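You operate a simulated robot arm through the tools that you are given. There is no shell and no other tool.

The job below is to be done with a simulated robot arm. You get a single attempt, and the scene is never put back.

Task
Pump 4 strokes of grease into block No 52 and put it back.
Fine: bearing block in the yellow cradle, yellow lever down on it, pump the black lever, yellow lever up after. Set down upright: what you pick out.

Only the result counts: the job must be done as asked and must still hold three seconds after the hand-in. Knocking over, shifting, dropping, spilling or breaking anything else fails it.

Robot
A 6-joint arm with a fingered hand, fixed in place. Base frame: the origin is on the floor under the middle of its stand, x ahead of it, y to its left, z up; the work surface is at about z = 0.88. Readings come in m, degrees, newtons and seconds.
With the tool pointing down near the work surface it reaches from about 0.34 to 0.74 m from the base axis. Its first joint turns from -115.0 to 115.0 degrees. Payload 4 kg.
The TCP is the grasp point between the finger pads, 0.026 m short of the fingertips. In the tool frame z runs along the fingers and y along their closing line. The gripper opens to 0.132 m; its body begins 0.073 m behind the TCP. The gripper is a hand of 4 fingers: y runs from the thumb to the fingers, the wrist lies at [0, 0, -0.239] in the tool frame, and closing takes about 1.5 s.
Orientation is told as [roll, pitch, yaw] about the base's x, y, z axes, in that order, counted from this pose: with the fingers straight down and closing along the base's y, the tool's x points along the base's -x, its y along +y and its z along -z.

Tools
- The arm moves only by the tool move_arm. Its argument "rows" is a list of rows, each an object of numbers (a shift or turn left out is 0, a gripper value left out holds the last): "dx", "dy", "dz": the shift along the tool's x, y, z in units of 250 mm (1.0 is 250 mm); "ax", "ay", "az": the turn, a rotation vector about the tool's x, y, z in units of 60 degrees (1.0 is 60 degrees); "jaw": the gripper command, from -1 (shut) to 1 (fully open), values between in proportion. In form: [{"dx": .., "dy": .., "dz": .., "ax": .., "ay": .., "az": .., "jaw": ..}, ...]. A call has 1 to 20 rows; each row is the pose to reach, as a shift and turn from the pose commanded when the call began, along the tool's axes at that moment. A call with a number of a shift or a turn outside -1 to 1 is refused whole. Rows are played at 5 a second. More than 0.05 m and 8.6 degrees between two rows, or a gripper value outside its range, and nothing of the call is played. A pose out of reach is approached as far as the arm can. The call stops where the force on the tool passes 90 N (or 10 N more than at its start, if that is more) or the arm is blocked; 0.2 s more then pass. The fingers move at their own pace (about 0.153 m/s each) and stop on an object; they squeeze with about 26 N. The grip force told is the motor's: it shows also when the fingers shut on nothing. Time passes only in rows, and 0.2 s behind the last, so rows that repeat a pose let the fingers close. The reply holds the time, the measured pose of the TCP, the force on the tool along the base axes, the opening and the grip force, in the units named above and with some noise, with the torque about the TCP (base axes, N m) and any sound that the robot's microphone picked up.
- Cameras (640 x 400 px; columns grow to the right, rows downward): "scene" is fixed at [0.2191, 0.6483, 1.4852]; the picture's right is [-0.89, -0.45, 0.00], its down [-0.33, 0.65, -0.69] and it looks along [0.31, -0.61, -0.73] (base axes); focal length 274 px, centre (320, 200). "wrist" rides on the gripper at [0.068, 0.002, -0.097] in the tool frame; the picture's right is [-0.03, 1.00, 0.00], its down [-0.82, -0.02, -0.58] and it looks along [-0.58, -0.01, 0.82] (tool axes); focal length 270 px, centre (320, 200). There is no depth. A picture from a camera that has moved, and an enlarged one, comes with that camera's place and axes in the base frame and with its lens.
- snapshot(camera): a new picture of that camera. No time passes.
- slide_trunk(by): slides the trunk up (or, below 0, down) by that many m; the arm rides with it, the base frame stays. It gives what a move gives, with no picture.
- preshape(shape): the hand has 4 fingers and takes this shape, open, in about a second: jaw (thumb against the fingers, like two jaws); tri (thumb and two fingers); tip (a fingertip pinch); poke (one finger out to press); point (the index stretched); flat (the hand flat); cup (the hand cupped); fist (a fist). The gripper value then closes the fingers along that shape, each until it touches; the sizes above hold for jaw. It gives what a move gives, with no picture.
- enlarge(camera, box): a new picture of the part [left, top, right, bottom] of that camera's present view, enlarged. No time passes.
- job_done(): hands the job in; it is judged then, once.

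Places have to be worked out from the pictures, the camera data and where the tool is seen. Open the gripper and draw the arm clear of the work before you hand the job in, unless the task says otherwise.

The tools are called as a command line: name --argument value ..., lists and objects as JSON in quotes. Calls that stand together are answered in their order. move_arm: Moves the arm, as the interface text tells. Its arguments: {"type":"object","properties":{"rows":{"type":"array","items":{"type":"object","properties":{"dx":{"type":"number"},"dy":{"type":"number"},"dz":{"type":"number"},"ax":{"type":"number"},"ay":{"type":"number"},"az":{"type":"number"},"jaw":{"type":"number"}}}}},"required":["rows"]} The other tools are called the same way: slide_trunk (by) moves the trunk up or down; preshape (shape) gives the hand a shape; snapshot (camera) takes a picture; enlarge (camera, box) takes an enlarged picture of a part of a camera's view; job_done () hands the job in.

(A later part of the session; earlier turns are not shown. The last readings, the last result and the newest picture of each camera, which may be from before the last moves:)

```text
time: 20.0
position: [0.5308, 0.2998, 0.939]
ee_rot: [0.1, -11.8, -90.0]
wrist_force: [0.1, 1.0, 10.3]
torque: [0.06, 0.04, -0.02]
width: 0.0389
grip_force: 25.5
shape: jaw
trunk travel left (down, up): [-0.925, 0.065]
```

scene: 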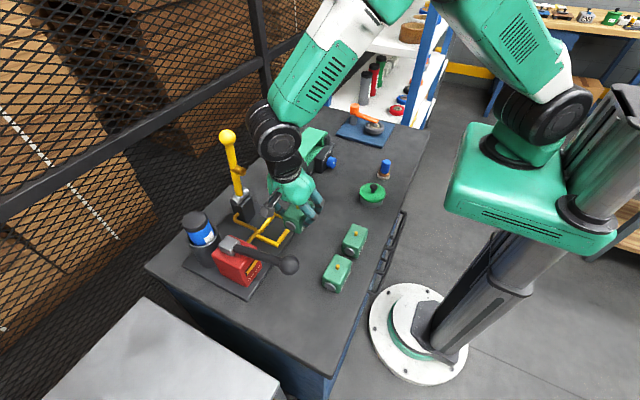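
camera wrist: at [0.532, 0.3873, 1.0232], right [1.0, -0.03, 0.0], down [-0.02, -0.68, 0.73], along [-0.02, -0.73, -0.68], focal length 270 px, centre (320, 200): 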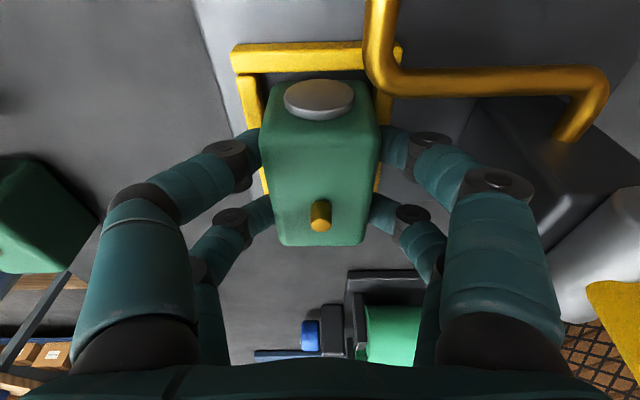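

Contact: the load reversed at z ≈ 0.939, so the block is seated on the plate. I'll ease off about 1 mm and open the fingers only slightly, to about 0.06 m, to stay clear of the post.

move_arm --rows '[{"dx": -0.0008, "dz": -0.004, "jaw": -1}, {"dx": -0.0008, "dz": -0.004, "jaw": -0.4}, {"dx": -0.0008, "dz": -0.004, "jaw": -0.25}, {"dx": -0.0008, "dz": -0.004, "jaw": -0.1}, {"dx": -0.0008, "dz": -0.004, "jaw": -0.1}, {"dx": -0.0008, "dz": -0.004, "jaw": -0.1}]'

snapshot --camera "wrist"

enlarge --camera "scene" --box '[220, 170, 310, 260]'

```text
time: 21.4
position: [0.5303, 0.3002, 0.9379]
ee_rot: [0.0, -12.1, -90.1]
wrist_force: [-0.4, 0.3, -1.2]
torque: [-0.02, 0.01, 0.02]
width: 0.0587
grip_force: 0.2
shape: jaw
trunk travel left (down, up): [-0.925, 0.065]
```

```text
taken
camera wrist: at [0.5317, 0.3865, 1.0184], right [1.0, -0.03, 0.01], down [-0.02, -0.68, 0.73], along [-0.01, -0.73, -0.68], focal length 270 px, centre (320, 200)
```

wrist: 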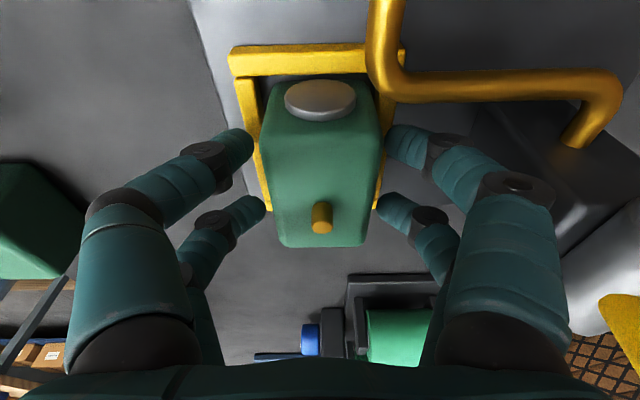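

```text
4.44 times, centred on (265, 215) of scene
camera zoom: at [0.2191, 0.6483, 1.4852], right [-0.89, -0.45, 0.0], down [-0.33, 0.65, -0.69], along [0.31, -0.61, -0.73], focal length 1218 px, centre (564, 133)
```

zoom: 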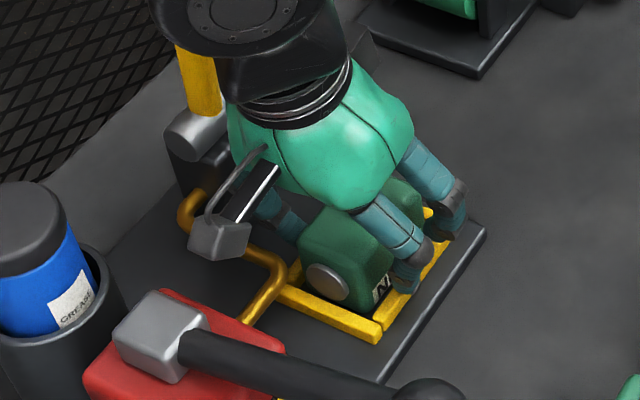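

The block is released and seated inside the frame. I'll raise the hand straight up to fingertip height above the nipple, still below the coupler.

move_arm --rows '[{"dx": -0.01, "dz": -0.047}, {"dx": -0.02, "dz": -0.094}, {"dx": -0.03, "dz": -0.141}, {"dx": -0.042, "dz": -0.196}]'

snapshot --camera "wrist"

enlarge --camera "scene" --box '[200, 110, 310, 260]'

```text
time: 22.4
position: [0.5307, 0.2999, 0.9867]
ee_rot: [0.0, -12.0, -90.0]
wrist_force: [-0.2, 0.0, -0.3]
torque: [-0.01, -0.03, -0.04]
width: 0.0588
grip_force: 0.0
shape: jaw
trunk travel left (down, up): [-0.925, 0.065]
```

```text
taken
camera wrist: at [0.5319, 0.3862, 1.0687], right [1.0, -0.03, 0.01], down [-0.02, -0.68, 0.73], along [-0.01, -0.73, -0.68], focal length 270 px, centre (320, 200)
```

wrist: 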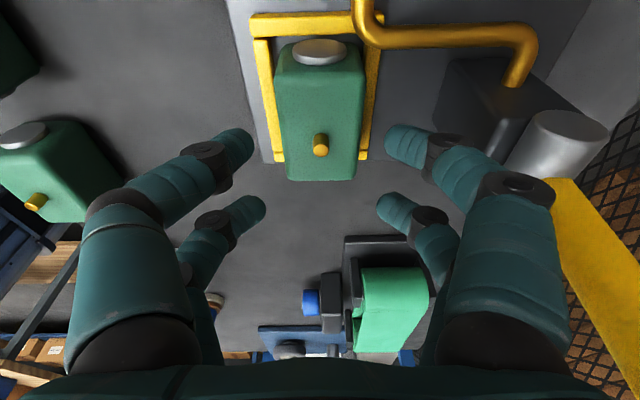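

```text
2.67 times, centred on (255, 185) of scene
camera zoom: at [0.2191, 0.6483, 1.4852], right [-0.89, -0.45, 0.0], down [-0.33, 0.65, -0.69], along [0.31, -0.61, -0.73], focal length 731 px, centre (493, 240)
```

zoom: 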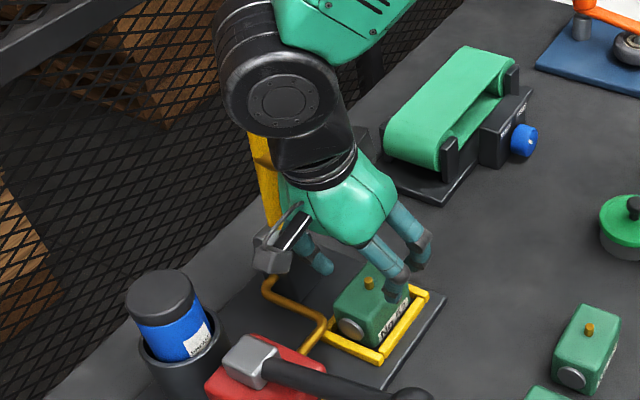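

The block sits squarely in the cradle with its nipple at about (0.530, 0.299, 0.952). I'll pull back along −x, away from the lever, and then go up.

move_arm --rows '[{"dy": -0.16}, {"dy": -0.32}, {"dy": -0.48}, {"dy": -0.5, "dx": -0.04, "dz": -0.18}, {"dy": -0.5, "dx": -0.08, "dz": -0.36}, {"dy": -0.5, "dx": -0.12, "dz": -0.54}, {"dy": -0.5, "dx": -0.16, "dz": -0.72}, {"dy": -0.5, "dx": -0.19, "dz": -0.88}]'

enlarge --camera "scene" --box '[190, 110, 350, 300]'

```text
time: 24.2
position: [0.406, 0.299, 1.2148]
ee_rot: [0.0, -11.9, -90.0]
wrist_force: [0.7, 0.0, -0.6]
torque: [-0.03, 0.01, 0.0]
width: 0.059
grip_force: 0.1
shape: jaw
trunk travel left (down, up): [-0.925, 0.065]
```

```text
2.11 times, centred on (270, 205) of scene
camera zoom: at [0.2191, 0.6483, 1.4852], right [-0.89, -0.45, 0.0], down [-0.33, 0.65, -0.69], along [0.31, -0.61, -0.73], focal length 577 px, centre (425, 190)
```

zoom: 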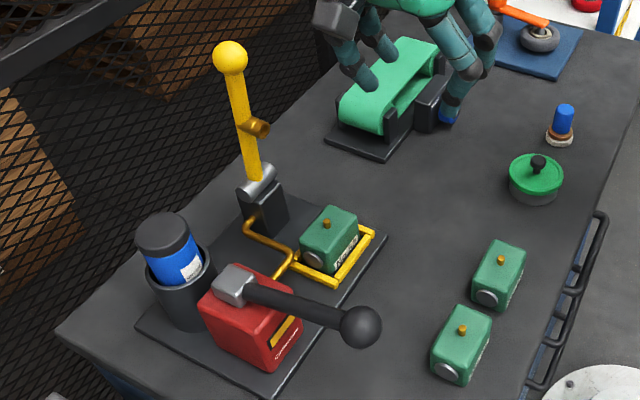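

The block sits cleanly in the cradle. Now I level the tool and turn the yaw back to 0°, so the jaw closes along y and can grip the yellow lever's ball and pivot about it.

move_arm --rows '[{"ay": 0.1}, {"ay": 0.2}]'

move_arm --rows '[{"az": -0.125}, {"az": -0.25}, {"az": -0.375}, {"az": -0.5}, {"az": -0.625}, {"az": -0.75}, {"az": -0.875}, {"az": -1.0}]'

move_arm --rows '[{"az": -0.125, "jaw": 0.3}, {"az": -0.25, "jaw": 0.3}, {"az": -0.375, "jaw": 0.3}, {"az": -0.5, "jaw": 0.3}]'

snapshot --camera "wrist"

enlarge --camera "scene" --box '[240, 200, 304, 250]'

snapshot --camera "scene"

```text
time: 24.8
position: [0.4046, 0.298, 1.2133]
ee_rot: [0.0, 0.0, -90.0]
wrist_force: [-0.1, -0.1, 0.0]
torque: [0.0, -0.03, -0.01]
width: 0.0589
grip_force: 0.1
shape: jaw
trunk travel left (down, up): [-0.925, 0.065]
```

```text
time: 26.6
position: [0.4048, 0.2982, 1.2142]
ee_rot: [0.1, 0.0, -29.9]
wrist_force: [-0.2, 0.2, 0.2]
torque: [0.01, 0.0, -0.01]
width: 0.0589
grip_force: 0.1
shape: jaw
trunk travel left (down, up): [-0.925, 0.065]
```

```text
time: 27.6
position: [0.4052, 0.2989, 1.2139]
ee_rot: [0.0, 0.0, 0.1]
wrist_force: [1.1, -0.6, -0.3]
torque: [-0.04, 0.01, -0.01]
width: 0.0857
grip_force: 0.1
shape: jaw
trunk travel left (down, up): [-0.925, 0.065]
```

```text
taken
camera wrist: at [0.3364, 0.3002, 1.3101], right [0.02, 1.0, 0.0], down [0.82, -0.02, 0.58], along [0.58, -0.01, -0.82], focal length 270 px, centre (320, 200)
```

wrist: 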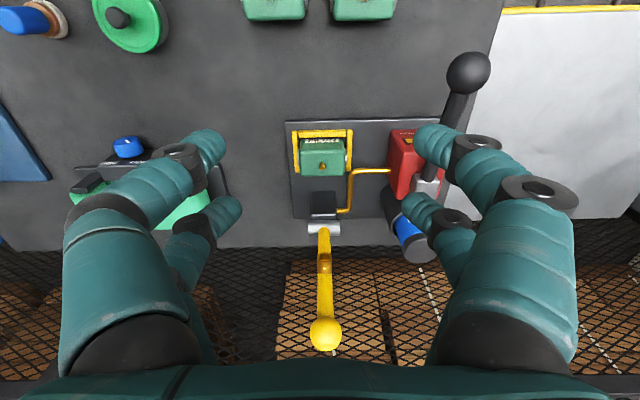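

```text
8.00 times, centred on (272, 225) of scene
camera zoom: at [0.2191, 0.6483, 1.4852], right [-0.89, -0.45, 0.0], down [-0.33, 0.65, -0.69], along [0.31, -0.61, -0.73], focal length 2193 px, centre (704, 0)
```

zoom: 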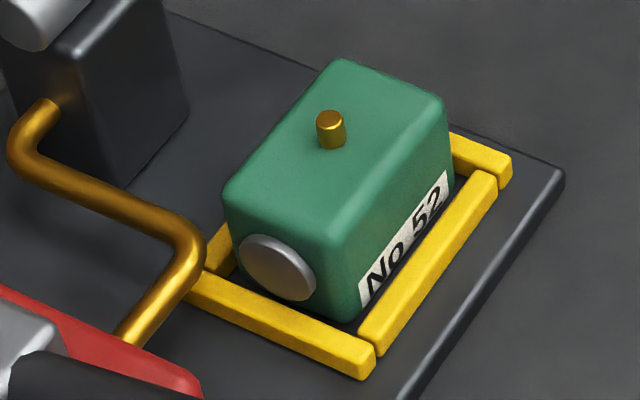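

```text
taken
```

scene: 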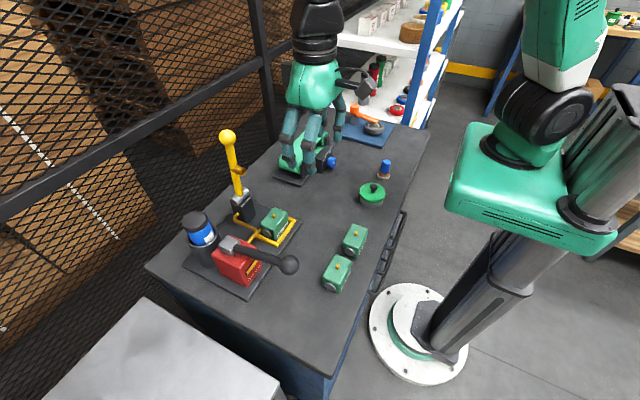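

No 52 sits well in the frame. The yellow ball is at about (0.615, 0.2985, 1.158) and its pivot at about (0.632, 0.298, 0.968). I'll tilt the hand 25° so the wrist leans toward the robot, then move to just above the ball.

move_arm --rows '[{"ay": -0.139}, {"ay": -0.278}, {"ay": -0.4167}]'

move_arm --rows '[{"dx": -0.167, "dz": 0.06}, {"dx": -0.333, "dz": 0.119}, {"dx": -0.5, "dz": 0.179}, {"dx": -0.666, "dy": -0.002, "dz": 0.238}]'

snapshot --camera "wrist"

enlarge --camera "scene" --box '[180, 60, 340, 240]'

```text
time: 28.4
position: [0.4048, 0.2982, 1.214]
ee_rot: [0.1, -25.0, 0.0]
wrist_force: [-0.1, 0.4, 1.1]
torque: [0.0, 0.01, 0.02]
width: 0.0852
grip_force: 0.0
shape: jaw
trunk travel left (down, up): [-0.925, 0.065]
```

```text
time: 29.4
position: [0.5829, 0.2988, 1.2298]
ee_rot: [-0.1, -24.9, -0.1]
wrist_force: [0.1, -0.3, 0.1]
torque: [0.02, 0.0, -0.01]
width: 0.0851
grip_force: 0.1
shape: jaw
trunk travel left (down, up): [-0.925, 0.065]
```

```text
taken
camera wrist: at [0.4789, 0.3007, 1.2884], right [0.02, 1.0, 0.01], down [0.5, -0.02, 0.87], along [0.87, -0.01, -0.5], focal length 270 px, centre (320, 200)
```

wrist: 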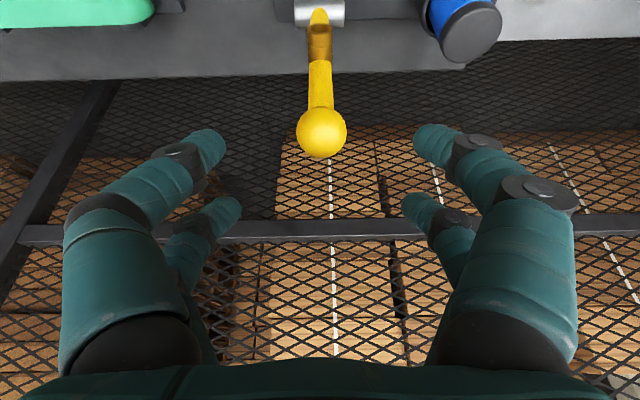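

```text
2.22 times, centred on (260, 150) of scene
camera zoom: at [0.2191, 0.6483, 1.4852], right [-0.89, -0.45, 0.0], down [-0.33, 0.65, -0.69], along [0.31, -0.61, -0.73], focal length 609 px, centre (453, 311)
```

zoom: 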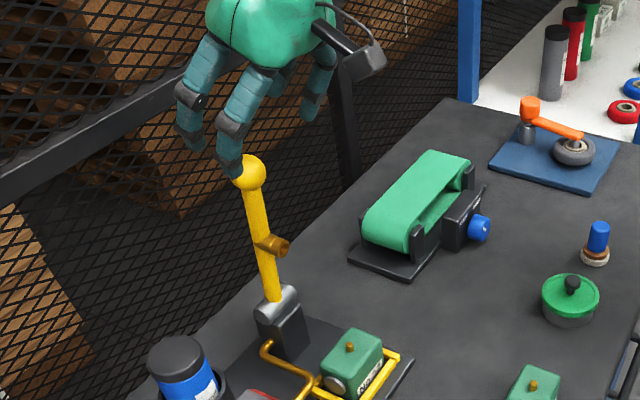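

The ball is at about (0.6145, 0.300, 1.158), right on the tool axis. I'll advance 0.079 m along the tool so that the ball sits at the grasp point.

move_arm --rows '[{"dx": 0.001, "dy": 0.002, "dz": 0.1}, {"dx": 0.002, "dy": 0.004, "dz": 0.2}, {"dx": 0.004, "dy": 0.005, "dz": 0.316}]'

snapshot --camera "wrist"

enlarge --camera "scene" --box '[180, 60, 340, 240]'

```text
time: 30.2
position: [0.6146, 0.3006, 1.1571]
ee_rot: [0.1, -25.0, 0.0]
wrist_force: [0.1, -0.6, -0.2]
torque: [0.0, -0.02, 0.01]
width: 0.0854
grip_force: 0.0
shape: jaw
trunk travel left (down, up): [-0.925, 0.065]
```

```text
taken
camera wrist: at [0.5113, 0.3008, 1.2157], right [0.02, 1.0, 0.01], down [0.5, -0.02, 0.87], along [0.87, -0.02, -0.5], focal length 270 px, centre (320, 200)
```

wrist: 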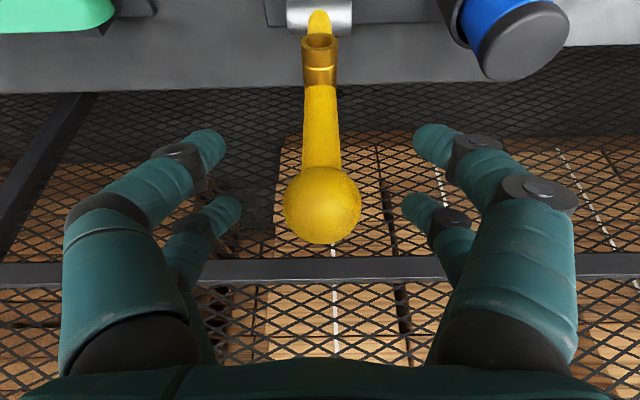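

```text
2.22 times, centred on (260, 150) of scene
camera zoom: at [0.2191, 0.6483, 1.4852], right [-0.89, -0.45, 0.0], down [-0.33, 0.65, -0.69], along [0.31, -0.61, -0.73], focal length 609 px, centre (453, 311)
```

zoom: 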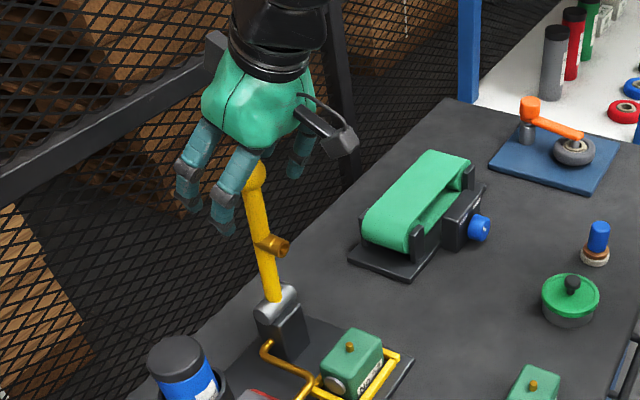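

The ball is centred at the TCP within about 2 mm. I'll close the fingers on it.

move_arm --rows '[{"jaw": 0.0}, {"jaw": -0.3}, {"jaw": -1}, {"jaw": -1}, {"jaw": -1}, {"jaw": -1}]'

snapshot --camera "wrist"

```text
time: 31.6
position: [0.6114, 0.3004, 1.157]
ee_rot: [-0.2, -24.9, -0.1]
wrist_force: [-11.3, 3.9, -5.0]
torque: [0.12, 0.44, 0.04]
width: 0.0
grip_force: 26.0
shape: jaw
trunk travel left (down, up): [-0.925, 0.065]
```

```text
taken
camera wrist: at [0.5086, 0.3016, 1.2162], right [0.02, 1.0, 0.01], down [0.5, -0.02, 0.87], along [0.87, -0.02, -0.5], focal length 270 px, centre (320, 200)
```

wrist: 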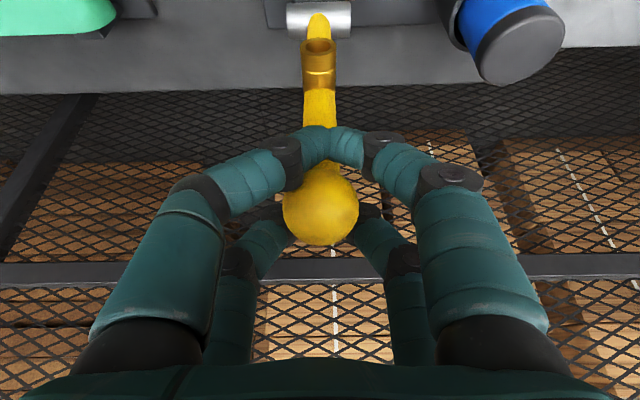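

The front finger pair closed together below the ball, so the ball is caged rather than pinched. I'll relax to about a 0.026 m opening, so that the stick can swing between the fingers while the ball stays trapped.

move_arm --rows '[{"jaw": -0.6}, {"jaw": -0.6}, {"jaw": -0.6}, {"jaw": -0.6}]'

snapshot --camera "wrist"

enlarge --camera "scene" --box '[190, 90, 290, 220]'

```text
time: 32.6
position: [0.613, 0.2991, 1.1588]
ee_rot: [-0.1, -25.0, 0.0]
wrist_force: [0.4, 0.2, -0.1]
torque: [-0.06, -0.06, -0.03]
width: 0.0264
grip_force: 0.0
shape: jaw
trunk travel left (down, up): [-0.925, 0.065]
```

```text
taken
camera wrist: at [0.5104, 0.3006, 1.2169], right [0.02, 1.0, 0.01], down [0.49, -0.02, 0.87], along [0.87, -0.01, -0.5], focal length 270 px, centre (320, 200)
```

wrist: 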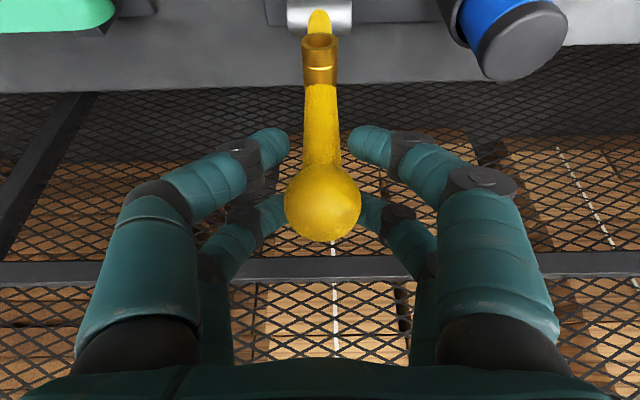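

```text
3.08 times, centred on (240, 155) of scene
camera zoom: at [0.2191, 0.6483, 1.4852], right [-0.89, -0.45, 0.0], down [-0.33, 0.65, -0.69], along [0.31, -0.61, -0.73], focal length 843 px, centre (566, 338)
```

zoom: 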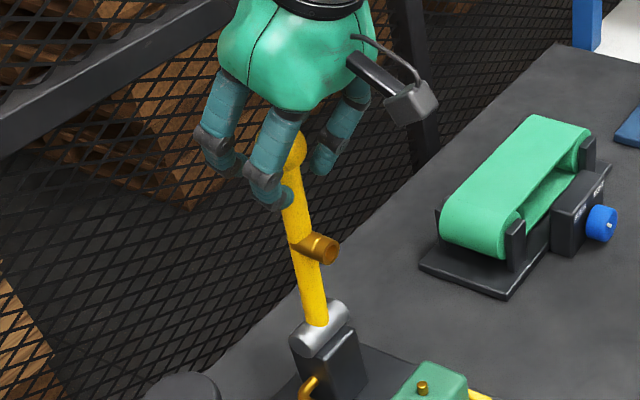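

The ball is loosely caged with almost no force. I'll start the arc about the pivot (R ≈ 0.191 m), pulling the lever 20° toward the robot while tilting a little.

move_arm --rows '[{"dx": 0.0511, "dz": -0.0163, "ay": -0.0167}, {"dx": 0.1026, "dz": -0.0289, "ay": -0.0333}, {"dx": 0.1549, "dz": -0.0378, "ay": -0.05}, {"dx": 0.2081, "dz": -0.0432, "ay": -0.0667}, {"dx": 0.2612, "dz": -0.0446, "ay": -0.0833}]'

snapshot --camera "wrist"

enlarge --camera "scene" --box '[190, 90, 310, 240]'

```text
time: 33.8
position: [0.5494, 0.298, 1.1405]
ee_rot: [0.0, -30.1, -0.1]
wrist_force: [-0.3, -0.3, -0.2]
torque: [0.02, 0.01, 0.01]
width: 0.0264
grip_force: 0.1
shape: jaw
trunk travel left (down, up): [-0.925, 0.065]
```

```text
taken
camera wrist: at [0.4411, 0.3003, 1.1898], right [0.02, 1.0, 0.01], down [0.42, -0.02, 0.91], along [0.91, -0.02, -0.42], focal length 270 px, centre (320, 200)
```

wrist: 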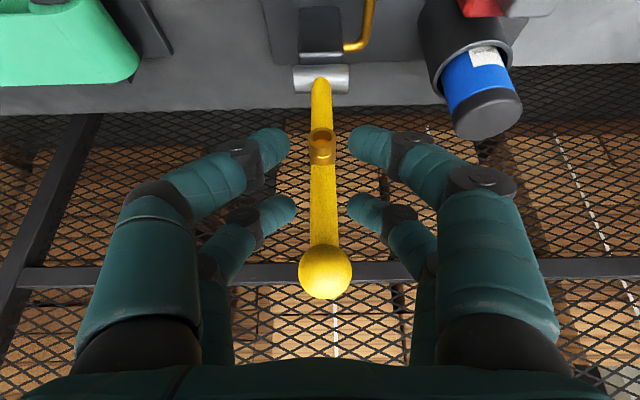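

```text
2.67 times, centred on (250, 165) of scene
camera zoom: at [0.2191, 0.6483, 1.4852], right [-0.89, -0.45, 0.0], down [-0.33, 0.65, -0.69], along [0.31, -0.61, -0.73], focal length 731 px, centre (507, 293)
```

zoom: 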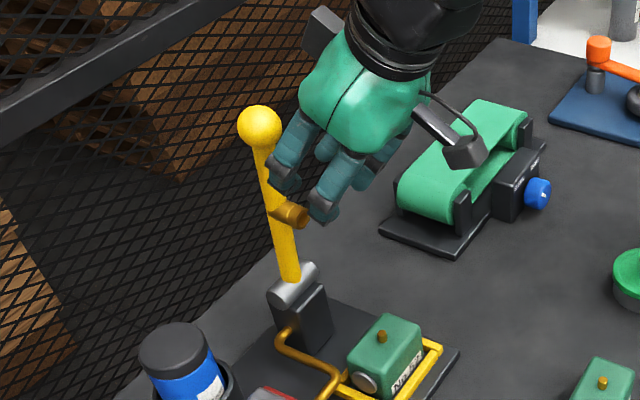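

The lever didn't follow: the ball slipped between the rear fingers. Instead I'll use the closed hand behind the lever to push it over, so first I back off and rise with a 20° tilt and closed fingers.

move_arm --rows '[{"dx": 0.1386, "dz": -0.08, "jaw": -0.6}, {"dx": 0.103, "dz": -0.221, "ay": 0.05, "jaw": -0.6}, {"dx": 0.023, "dz": -0.36, "ay": 0.1, "jaw": -1}, {"dx": -0.096, "dz": -0.406, "ay": 0.1667, "jaw": -1}, {"dx": -0.096, "dz": -0.406, "ay": 0.1667, "jaw": -1}, {"dx": -0.096, "dz": -0.406, "ay": 0.1667, "jaw": -1}]'

snapshot --camera "wrist"

enlarge --camera "scene" --box '[190, 50, 330, 240]'

```text
time: 35.2
position: [0.5198, 0.2993, 1.2403]
ee_rot: [0.0, -20.0, 0.1]
wrist_force: [0.0, -0.6, 0.4]
torque: [-0.03, 0.01, 0.02]
width: 0.0
grip_force: 26.3
shape: jaw
trunk travel left (down, up): [-0.925, 0.065]
```

```text
taken
camera wrist: at [0.4226, 0.3013, 1.307], right [0.02, 1.0, 0.01], down [0.57, -0.02, 0.82], along [0.82, -0.01, -0.57], focal length 270 px, centre (320, 200)
```

wrist: 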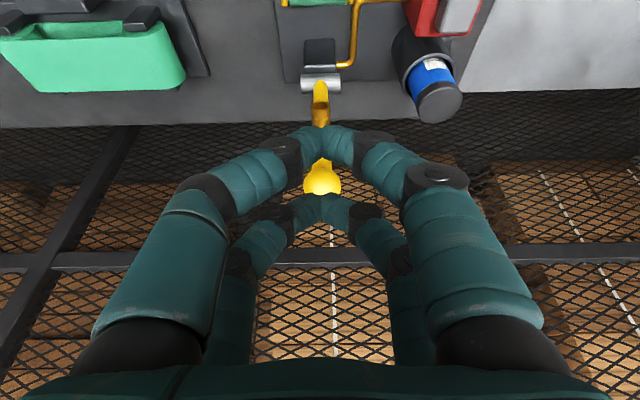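

```text
2.11 times, centred on (260, 145) of scene
camera zoom: at [0.2191, 0.6483, 1.4852], right [-0.89, -0.45, 0.0], down [-0.33, 0.65, -0.69], along [0.31, -0.61, -0.73], focal length 577 px, centre (446, 316)
```

zoom: 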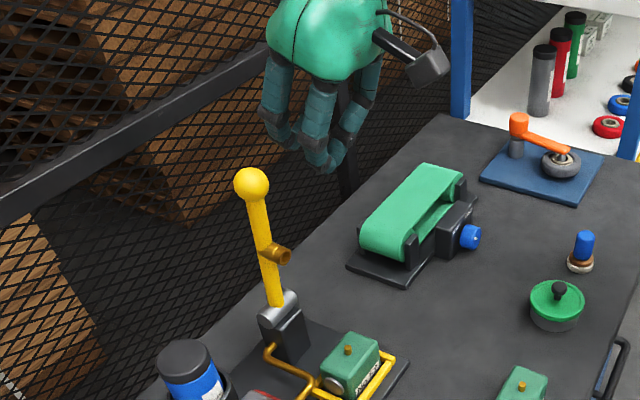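

Fully closed, the fingertips meet at about 18 mm below the TCP and leave a hollow above. I'll use that as a fork: open, lower around the stick with the ball in the hollow, and close one pair of tips in front of the neck and the other behind it.

move_arm --rows '[{"dx": -0.1, "dy": 0.001, "dz": 0.045, "ay": 0.055, "jaw": 0.3}, {"dx": -0.19, "dy": 0.002, "dz": 0.085, "ay": 0.11, "jaw": 0.3}, {"dx": -0.284, "dy": 0.003, "dz": 0.128, "ay": 0.1667, "jaw": 0.3}, {"dx": -0.284, "dy": 0.003, "dz": 0.128, "ay": 0.1667, "jaw": 0.3}]'

snapshot --camera "wrist"

```text
time: 36.2
position: [0.5968, 0.2993, 1.2341]
ee_rot: [0.0, -10.0, 0.0]
wrist_force: [0.0, -0.1, 0.4]
torque: [0.02, -0.02, 0.0]
width: 0.0856
grip_force: 0.0
shape: jaw
trunk travel left (down, up): [-0.925, 0.065]
```

```text
taken
camera wrist: at [0.5122, 0.3015, 1.3175], right [0.03, 1.0, 0.0], down [0.7, -0.02, 0.71], along [0.71, -0.01, -0.7], focal length 270 px, centre (320, 200)
```

wrist: 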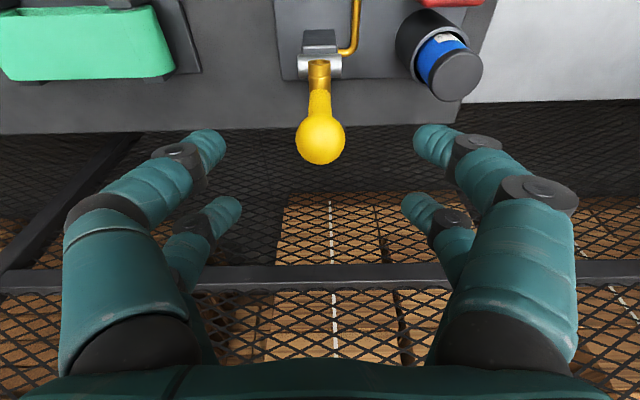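

The ball is lined up with the tool axis. I'll advance 0.1 m along the tool so the ball sits in the hollow and the fingertips reach the neck, then close.

move_arm --rows '[{"dz": 0.15}, {"dz": 0.3}, {"dy": 0.001, "dz": 0.398}, {"dy": 0.001, "dz": 0.398, "jaw": 0.0}, {"dy": 0.001, "dz": 0.398, "jaw": -0.5}, {"dy": 0.001, "dz": 0.398, "jaw": -1}, {"dy": 0.001, "dz": 0.398, "jaw": -1}, {"dy": 0.001, "dz": 0.398, "jaw": -1}, {"dy": 0.001, "dz": 0.398, "jaw": -1}]'

snapshot --camera "wrist"

enlarge --camera "scene" --box '[190, 90, 290, 220]'

```text
time: 38.2
position: [0.6146, 0.301, 1.1343]
ee_rot: [0.0, -10.0, 0.0]
wrist_force: [-0.4, -0.1, -0.7]
torque: [0.02, 0.02, 0.02]
width: 0.0
grip_force: 26.3
shape: jaw
trunk travel left (down, up): [-0.925, 0.065]
```

```text
taken
camera wrist: at [0.5306, 0.3026, 1.2197], right [0.03, 1.0, 0.0], down [0.7, -0.02, 0.71], along [0.71, -0.01, -0.7], focal length 270 px, centre (320, 200)
```

wrist: 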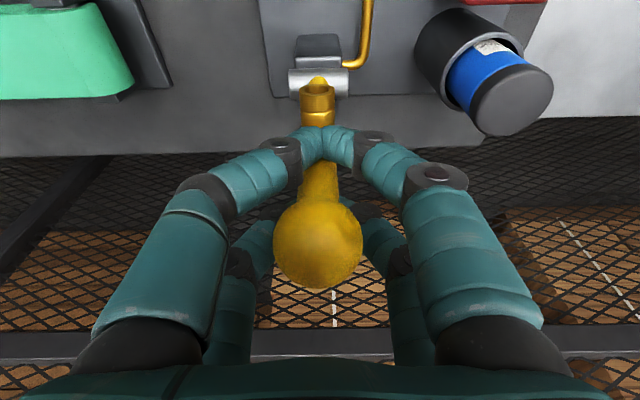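

```text
3.08 times, centred on (240, 155) of scene
camera zoom: at [0.2191, 0.6483, 1.4852], right [-0.89, -0.45, 0.0], down [-0.33, 0.65, -0.69], along [0.31, -0.61, -0.73], focal length 843 px, centre (566, 338)
```

zoom: 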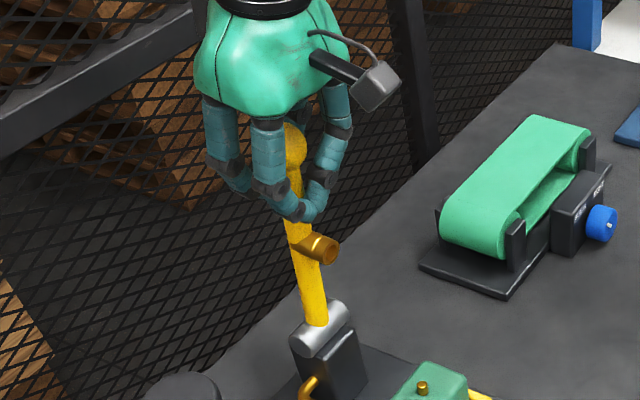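

The fork works: one pair of tips is in front of the stick and the other behind it, with no load. I'll move along the arc, rotating the hand with the lever to about 35°.

move_arm --rows '[{"dx": 0.0536, "dz": -0.0044, "ay": -0.05}, {"dx": 0.1112, "dz": -0.0016, "ay": -0.1167}, {"dx": 0.1684, "dz": 0.0061, "ay": -0.1833}, {"dx": 0.2248, "dz": 0.0186, "ay": -0.25}, {"dx": 0.2786, "dz": 0.0355, "ay": -0.3}, {"dx": 0.332, "dz": 0.0574, "ay": -0.3667}]'

snapshot --camera "wrist"

enlarge --camera "scene" --box '[190, 90, 330, 260]'

```text
time: 39.6
position: [0.5343, 0.2994, 1.109]
ee_rot: [0.0, -32.0, -0.1]
wrist_force: [-0.4, 1.1, 0.5]
torque: [-0.02, 0.0, -0.03]
width: 0.0
grip_force: 25.6
shape: jaw
trunk travel left (down, up): [-0.925, 0.065]
```

```text
taken
camera wrist: at [0.425, 0.3024, 1.1543], right [0.02, 1.0, 0.01], down [0.39, -0.02, 0.92], along [0.92, -0.01, -0.39], focal length 270 px, centre (320, 200)
```

wrist: 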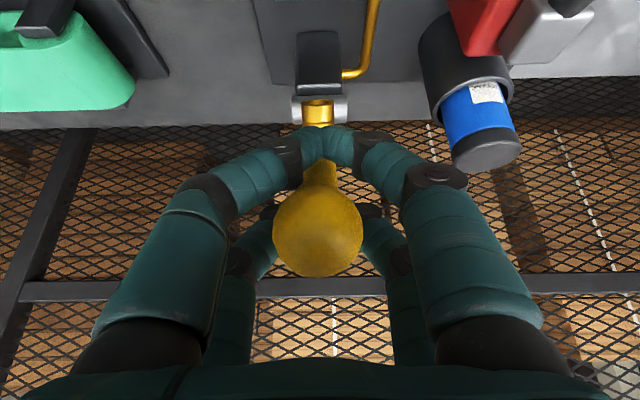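

```text
2.35 times, centred on (260, 175) of scene
camera zoom: at [0.2191, 0.6483, 1.4852], right [-0.89, -0.45, 0.0], down [-0.33, 0.65, -0.69], along [0.31, -0.61, -0.73], focal length 645 px, centre (461, 259)
```

zoom: 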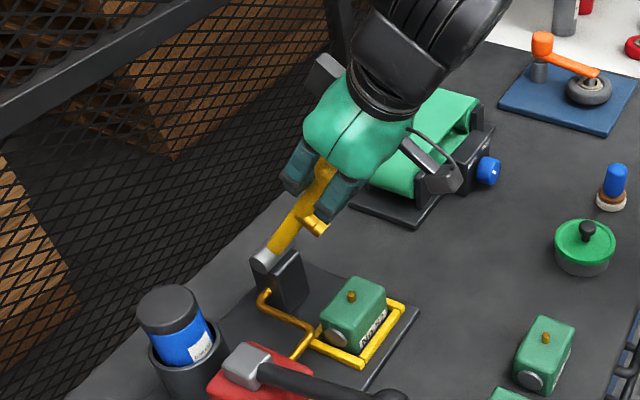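

The lever follows with negligible force. I'll continue the arc to about 65° of lever travel.

move_arm --rows '[{"dx": 0.0575, "dz": 0.0052, "ay": -0.0667}, {"dx": 0.1143, "dz": 0.0153, "ay": -0.1333}, {"dx": 0.1688, "dz": 0.03, "ay": -0.1833}, {"dx": 0.223, "dz": 0.0496, "ay": -0.25}, {"dx": 0.2742, "dz": 0.0734, "ay": -0.3}, {"dx": 0.3231, "dz": 0.1014, "ay": -0.35}]'

snapshot --camera "wrist"

enlarge --camera "scene" --box '[190, 120, 350, 300]'

```text
time: 41.0
position: [0.4792, 0.3011, 1.0422]
ee_rot: [0.1, -53.0, 0.1]
wrist_force: [1.0, -1.2, 0.4]
torque: [0.03, -0.02, 0.03]
width: 0.0
grip_force: 25.9
shape: jaw
trunk travel left (down, up): [-0.925, 0.065]
```

```text
taken
camera wrist: at [0.3615, 0.3024, 1.0463], right [0.02, 1.0, 0.02], down [0.03, -0.02, 1.0], along [1.0, -0.01, -0.03], focal length 270 px, centre (320, 200)
```

wrist: 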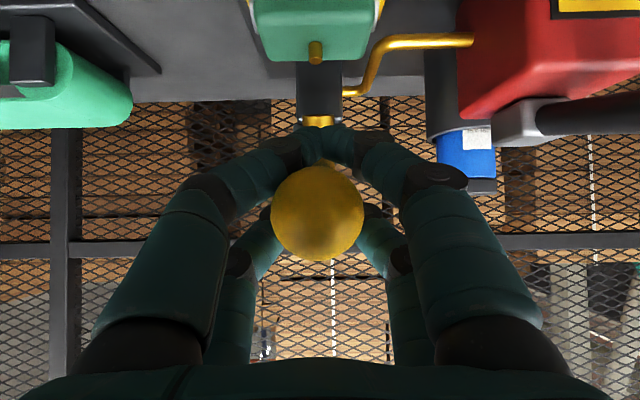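

```text
2.22 times, centred on (270, 210) of scene
camera zoom: at [0.2191, 0.6483, 1.4852], right [-0.89, -0.45, 0.0], down [-0.33, 0.65, -0.69], along [0.31, -0.61, -0.73], focal length 609 px, centre (431, 178)
```

zoom: 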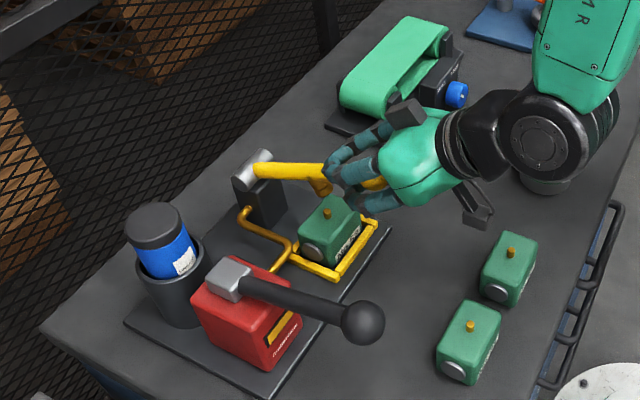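

The lever is at about 65° and following freely. I'll continue down to about 80° while watching the force.

move_arm --rows '[{"dx": 0.0267, "dz": 0.0065, "ay": -0.0167}, {"dx": 0.0535, "dz": 0.0133, "ay": -0.0333}, {"dx": 0.08, "dz": 0.022, "ay": -0.05}, {"dx": 0.1057, "dz": 0.031, "ay": -0.0667}, {"dx": 0.131, "dz": 0.042, "ay": -0.0833}, {"dx": 0.1562, "dz": 0.053, "ay": -0.1}]'

enlarge --camera "scene" --box '[190, 120, 350, 300]'

snapshot --camera "wrist"

```text
time: 42.4
position: [0.4679, 0.3001, 1.0047]
ee_rot: [0.1, -59.2, -0.1]
wrist_force: [7.8, -3.5, 4.7]
torque: [0.21, -0.99, 0.36]
width: 0.0001
grip_force: 25.9
shape: jaw
trunk travel left (down, up): [-0.925, 0.065]
```

```text
2.22 times, centred on (270, 210) of scene
camera zoom: at [0.2191, 0.6483, 1.4852], right [-0.89, -0.45, 0.0], down [-0.33, 0.65, -0.69], along [0.31, -0.61, -0.73], focal length 609 px, centre (431, 178)
```

zoom: 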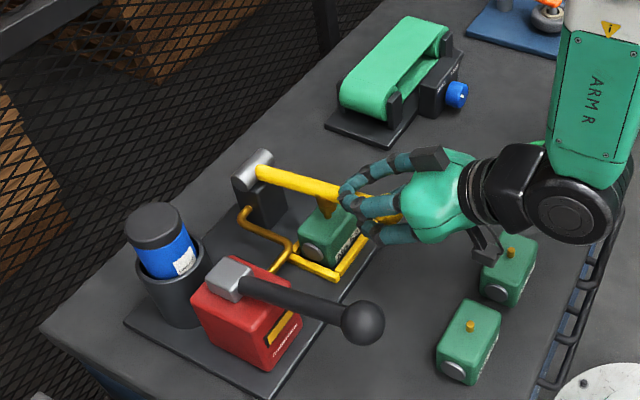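

```text
taken
camera wrist: at [0.3497, 0.3015, 0.9958], right [0.01, 1.0, 0.02], down [-0.08, -0.02, 1.0], along [1.0, -0.02, 0.08], focal length 270 px, centre (320, 200)
```

wrist: 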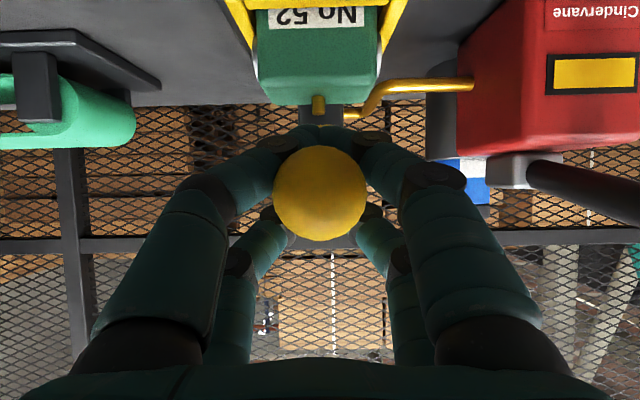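

Some load is building, either the fork angle binding or the coupler arriving. I'll look at the coupler and nipple closely.

enlarge --camera "scene" --box '[240, 180, 310, 250]'

enlarge --camera "wrist" --box '[240, 0, 400, 130]'

```text
5.71 times, centred on (275, 215) of scene
camera zoom: at [0.2191, 0.6483, 1.4852], right [-0.89, -0.45, 0.0], down [-0.33, 0.65, -0.69], along [0.31, -0.61, -0.73], focal length 1566 px, centre (577, 114)
```

zoom: 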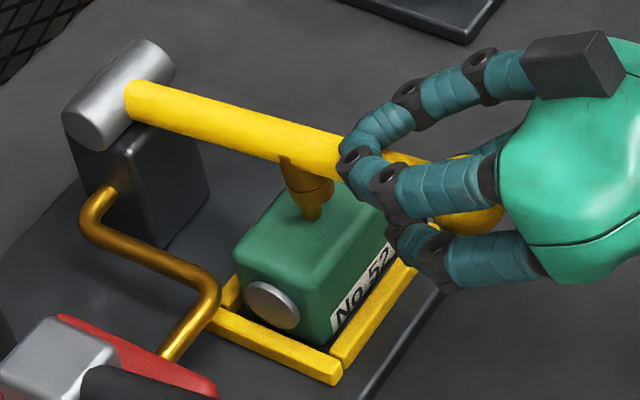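

```text
3.08 times, centred on (320, 65) of wrist
camera zoom: at [0.3497, 0.3015, 0.9958], right [0.01, 1.0, 0.02], down [-0.08, -0.02, 1.0], along [1.0, -0.02, 0.08], focal length 832 px, centre (320, 615)
```

zoom: 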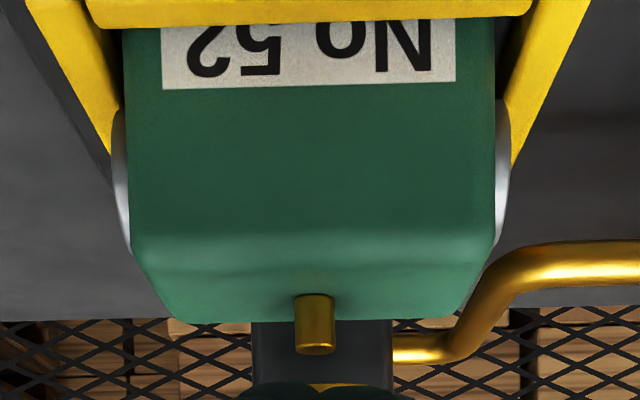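

The coupler is just meeting the nipple. I'll press a few millimetres further along the arc and read the force.

move_arm --rows '[{"dx": 0.01, "dz": 0.004}, {"dx": 0.02, "dz": 0.008}, {"dx": 0.02, "dz": 0.008}]'

enlarge --camera "scene" --box '[240, 180, 310, 250]'

```text
time: 43.2
position: [0.4679, 0.3005, 0.999]
ee_rot: [0.1, -59.0, 0.0]
wrist_force: [7.1, -3.3, 7.2]
torque: [0.17, -1.2, 0.44]
width: 0.0001
grip_force: 25.7
shape: jaw
trunk travel left (down, up): [-0.925, 0.065]
```

```text
5.71 times, centred on (275, 215) of scene
camera zoom: at [0.2191, 0.6483, 1.4852], right [-0.89, -0.45, 0.0], down [-0.33, 0.65, -0.69], along [0.31, -0.61, -0.73], focal length 1566 px, centre (577, 114)
```

zoom: 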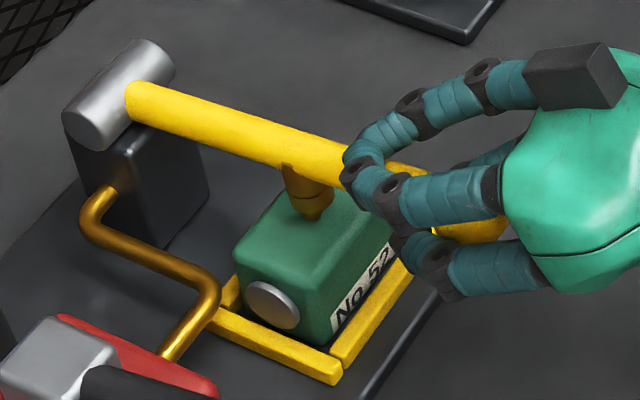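

The lever moved lower and the coupler is going over the nipple. I'll press another 5 mm.

move_arm --rows '[{"dx": 0.01, "dz": 0.004}, {"dx": 0.02, "dz": 0.008}, {"dx": 0.02, "dz": 0.008}]'

enlarge --camera "scene" --box '[240, 180, 310, 250]'

```text
time: 44.0
position: [0.4661, 0.2999, 0.9947]
ee_rot: [0.1, -59.1, -0.1]
wrist_force: [12.9, -4.6, 6.9]
torque: [0.24, -1.49, 0.55]
width: 0.0001
grip_force: 25.8
shape: jaw
trunk travel left (down, up): [-0.925, 0.065]
```

```text
5.71 times, centred on (275, 215) of scene
camera zoom: at [0.2191, 0.6483, 1.4852], right [-0.89, -0.45, 0.0], down [-0.33, 0.65, -0.69], along [0.31, -0.61, -0.73], focal length 1566 px, centre (577, 114)
```

zoom: 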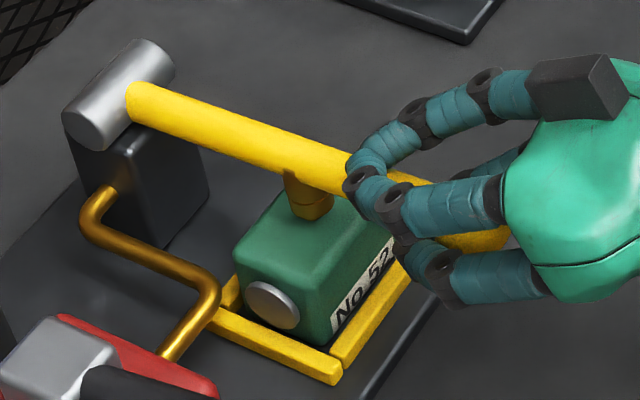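

The coupler now reaches nearly down to the block's top. I'll press another 4 mm to find the end stop.

move_arm --rows '[{"dx": 0.008, "dz": 0.003}, {"dx": 0.016, "dz": 0.006}, {"dx": 0.016, "dz": 0.006}]'

enlarge --camera "scene" --box '[240, 180, 310, 250]'

```text
time: 44.8
position: [0.4659, 0.2986, 0.9895]
ee_rot: [0.1, -59.0, -0.2]
wrist_force: [15.1, -5.7, 8.5]
torque: [0.26, -1.85, 0.55]
width: 0.0002
grip_force: 26.2
shape: jaw
trunk travel left (down, up): [-0.925, 0.065]
```

```text
5.71 times, centred on (275, 215) of scene
camera zoom: at [0.2191, 0.6483, 1.4852], right [-0.89, -0.45, 0.0], down [-0.33, 0.65, -0.69], along [0.31, -0.61, -0.73], focal length 1566 px, centre (577, 114)
```

zoom: 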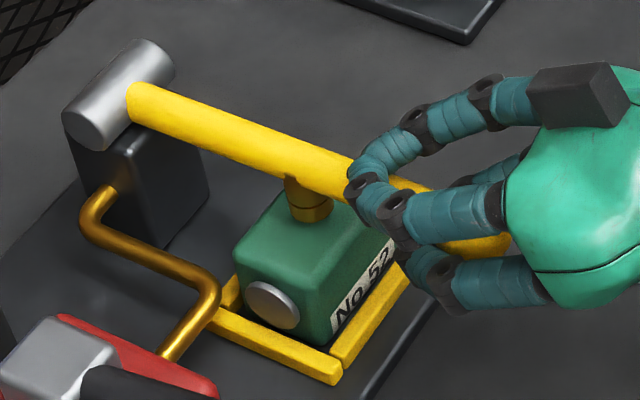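

The lever is about 87° over, nearly horizontal, and the remaining load is the fork binding. I'll open the fingers and rise straight up, then press it home from above.

move_arm --rows '[{"jaw": -0.5}, {"jaw": 0.3}, {"jaw": 0.3}, {"jaw": 0.3}]'

snapshot --camera "wrist"

enlarge --camera "scene" --box '[230, 170, 340, 260]'

```text
time: 45.8
position: [0.4653, 0.3014, 0.9907]
ee_rot: [0.0, -59.0, -0.1]
wrist_force: [-1.2, 0.5, 0.3]
torque: [0.0, -0.01, 0.0]
width: 0.0855
grip_force: 0.1
shape: jaw
trunk travel left (down, up): [-0.925, 0.065]
```

```text
taken
camera wrist: at [0.3463, 0.3019, 0.9807], right [0.01, 1.0, 0.02], down [-0.07, -0.02, 1.0], along [1.0, -0.01, 0.07], focal length 270 px, centre (320, 200)
```

wrist: 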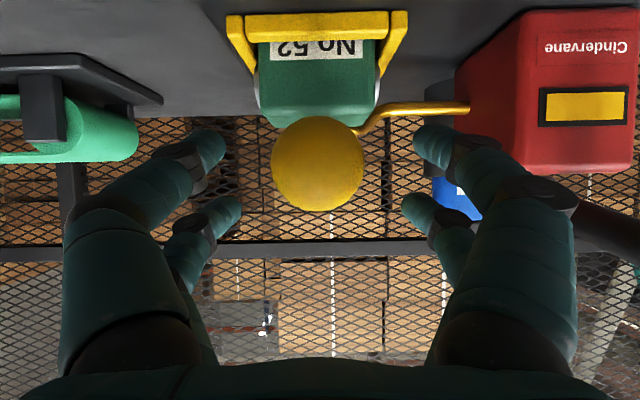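

```text
4.44 times, centred on (285, 215) of scene
camera zoom: at [0.2191, 0.6483, 1.4852], right [-0.89, -0.45, 0.0], down [-0.33, 0.65, -0.69], along [0.31, -0.61, -0.73], focal length 1218 px, centre (476, 133)
```

zoom: 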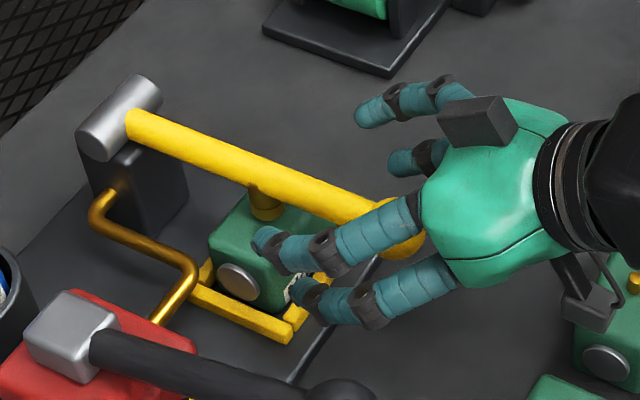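

The lever stays down by itself, with its ball at about (0.44, 0.30, 0.976). I'll go straight up and then turn the hand back to vertical.

move_arm --rows '[{"dx": -0.103, "dz": -0.062}, {"dx": -0.206, "dz": -0.124}, {"dx": -0.309, "dz": -0.186}, {"dx": -0.411, "dz": -0.247}]'

move_arm --rows '[{"ay": 0.14}, {"ay": 0.28}, {"ay": 0.42}, {"ay": 0.56}, {"ay": 0.7}, {"ay": 0.84}, {"ay": 0.983}]'

snapshot --camera "wrist"

enlarge --camera "scene" --box '[190, 120, 350, 300]'

```text
time: 46.8
position: [0.464, 0.2984, 1.1089]
ee_rot: [0.1, -59.1, 0.0]
wrist_force: [0.0, 0.2, 0.9]
torque: [0.0, 0.01, 0.02]
width: 0.0853
grip_force: 0.0
shape: jaw
trunk travel left (down, up): [-0.925, 0.065]
```

```text
time: 48.4
position: [0.4647, 0.3013, 1.1097]
ee_rot: [-0.1, 0.1, 0.0]
wrist_force: [0.2, -0.4, 0.1]
torque: [0.03, -0.03, 0.03]
width: 0.0855
grip_force: 0.1
shape: jaw
trunk travel left (down, up): [-0.925, 0.065]
```

```text
taken
camera wrist: at [0.3968, 0.3024, 1.2062], right [0.03, 1.0, 0.0], down [0.82, -0.02, 0.58], along [0.58, -0.01, -0.82], focal length 270 px, centre (320, 200)
```

wrist: 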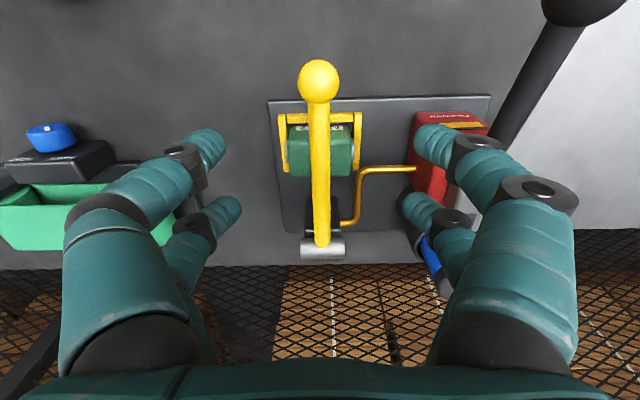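

```text
2.22 times, centred on (270, 210) of scene
camera zoom: at [0.2191, 0.6483, 1.4852], right [-0.89, -0.45, 0.0], down [-0.33, 0.65, -0.69], along [0.31, -0.61, -0.73], focal length 609 px, centre (431, 178)
```

zoom: 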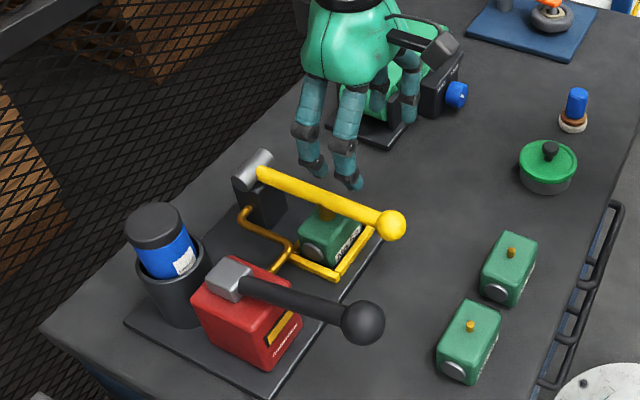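

The lever is down with its ball at about (0.443, 0.2996, 0.976). I'll close the fingers and move just above the ball.

move_arm --rows '[{"dx": 0.03, "dy": -0.002, "dz": 0.0, "jaw": -1}, {"dx": 0.06, "dy": -0.003, "dz": 0.08, "jaw": -1}, {"dx": 0.088, "dy": -0.005, "dz": 0.18, "jaw": -1}, {"dx": 0.088, "dy": -0.005, "dz": 0.28, "jaw": -1}, {"dx": 0.088, "dy": -0.005, "dz": 0.34, "jaw": -1}]'

snapshot --camera "wrist"

enlarge --camera "scene" --box '[230, 150, 340, 260]'

```text
time: 49.6
position: [0.4426, 0.2983, 1.0245]
ee_rot: [0.1, 0.0, 0.0]
wrist_force: [0.0, 0.2, -0.3]
torque: [0.0, 0.0, 0.0]
width: 0.0
grip_force: 26.4
shape: jaw
trunk travel left (down, up): [-0.925, 0.065]
```

```text
taken
camera wrist: at [0.3747, 0.3006, 1.1212], right [0.03, 1.0, 0.0], down [0.82, -0.02, 0.58], along [0.58, -0.02, -0.82], focal length 270 px, centre (320, 200)
```

wrist: 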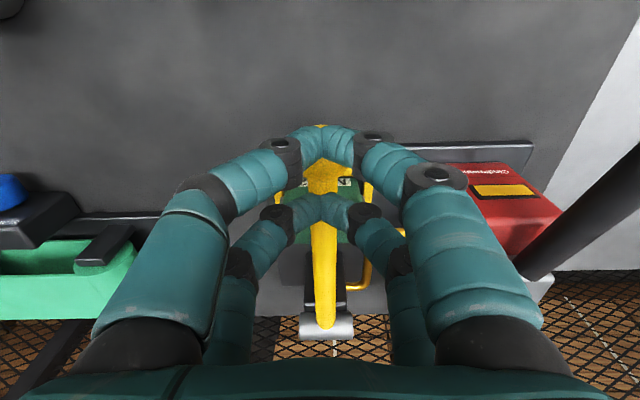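

```text
3.64 times, centred on (285, 205) of scene
camera zoom: at [0.2191, 0.6483, 1.4852], right [-0.89, -0.45, 0.0], down [-0.33, 0.65, -0.69], along [0.31, -0.61, -0.73], focal length 997 px, centre (447, 182)
```

zoom: 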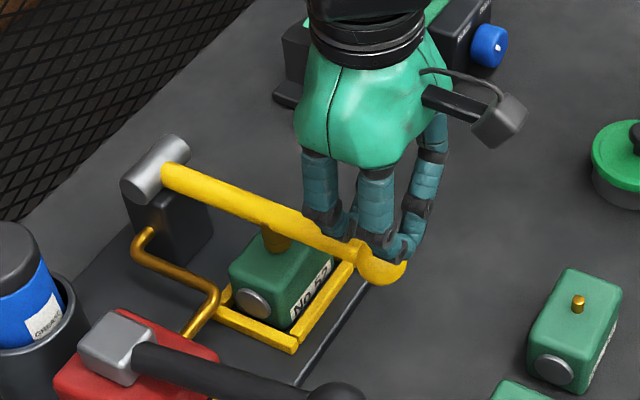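

The closed tips are just above the ball. I'll press down gradually.

move_arm --rows '[{"dz": 0.016}, {"dz": 0.032}, {"dz": 0.048}, {"dz": 0.056}, {"dz": 0.056}]'

enlarge --camera "scene" --box '[230, 150, 340, 260]'

```text
time: 50.8
position: [0.4438, 0.2998, 1.0112]
ee_rot: [0.2, -0.1, -0.1]
wrist_force: [11.1, 0.3, 14.0]
torque: [0.02, -0.45, 0.02]
width: 0.0001
grip_force: 25.9
shape: jaw
trunk travel left (down, up): [-0.925, 0.065]
```

```text
3.64 times, centred on (285, 205) of scene
camera zoom: at [0.2191, 0.6483, 1.4852], right [-0.89, -0.45, 0.0], down [-0.33, 0.65, -0.69], along [0.31, -0.61, -0.73], focal length 997 px, centre (447, 182)
```

zoom: 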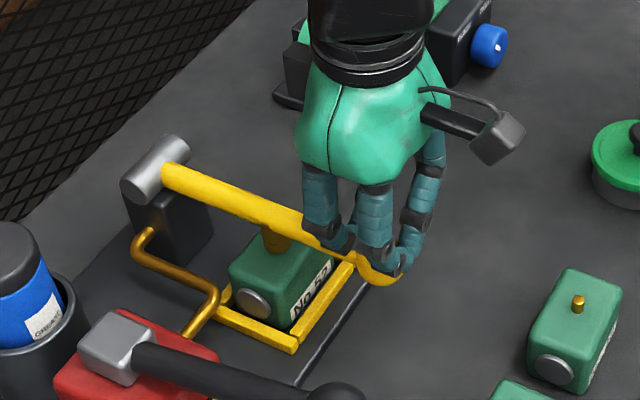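

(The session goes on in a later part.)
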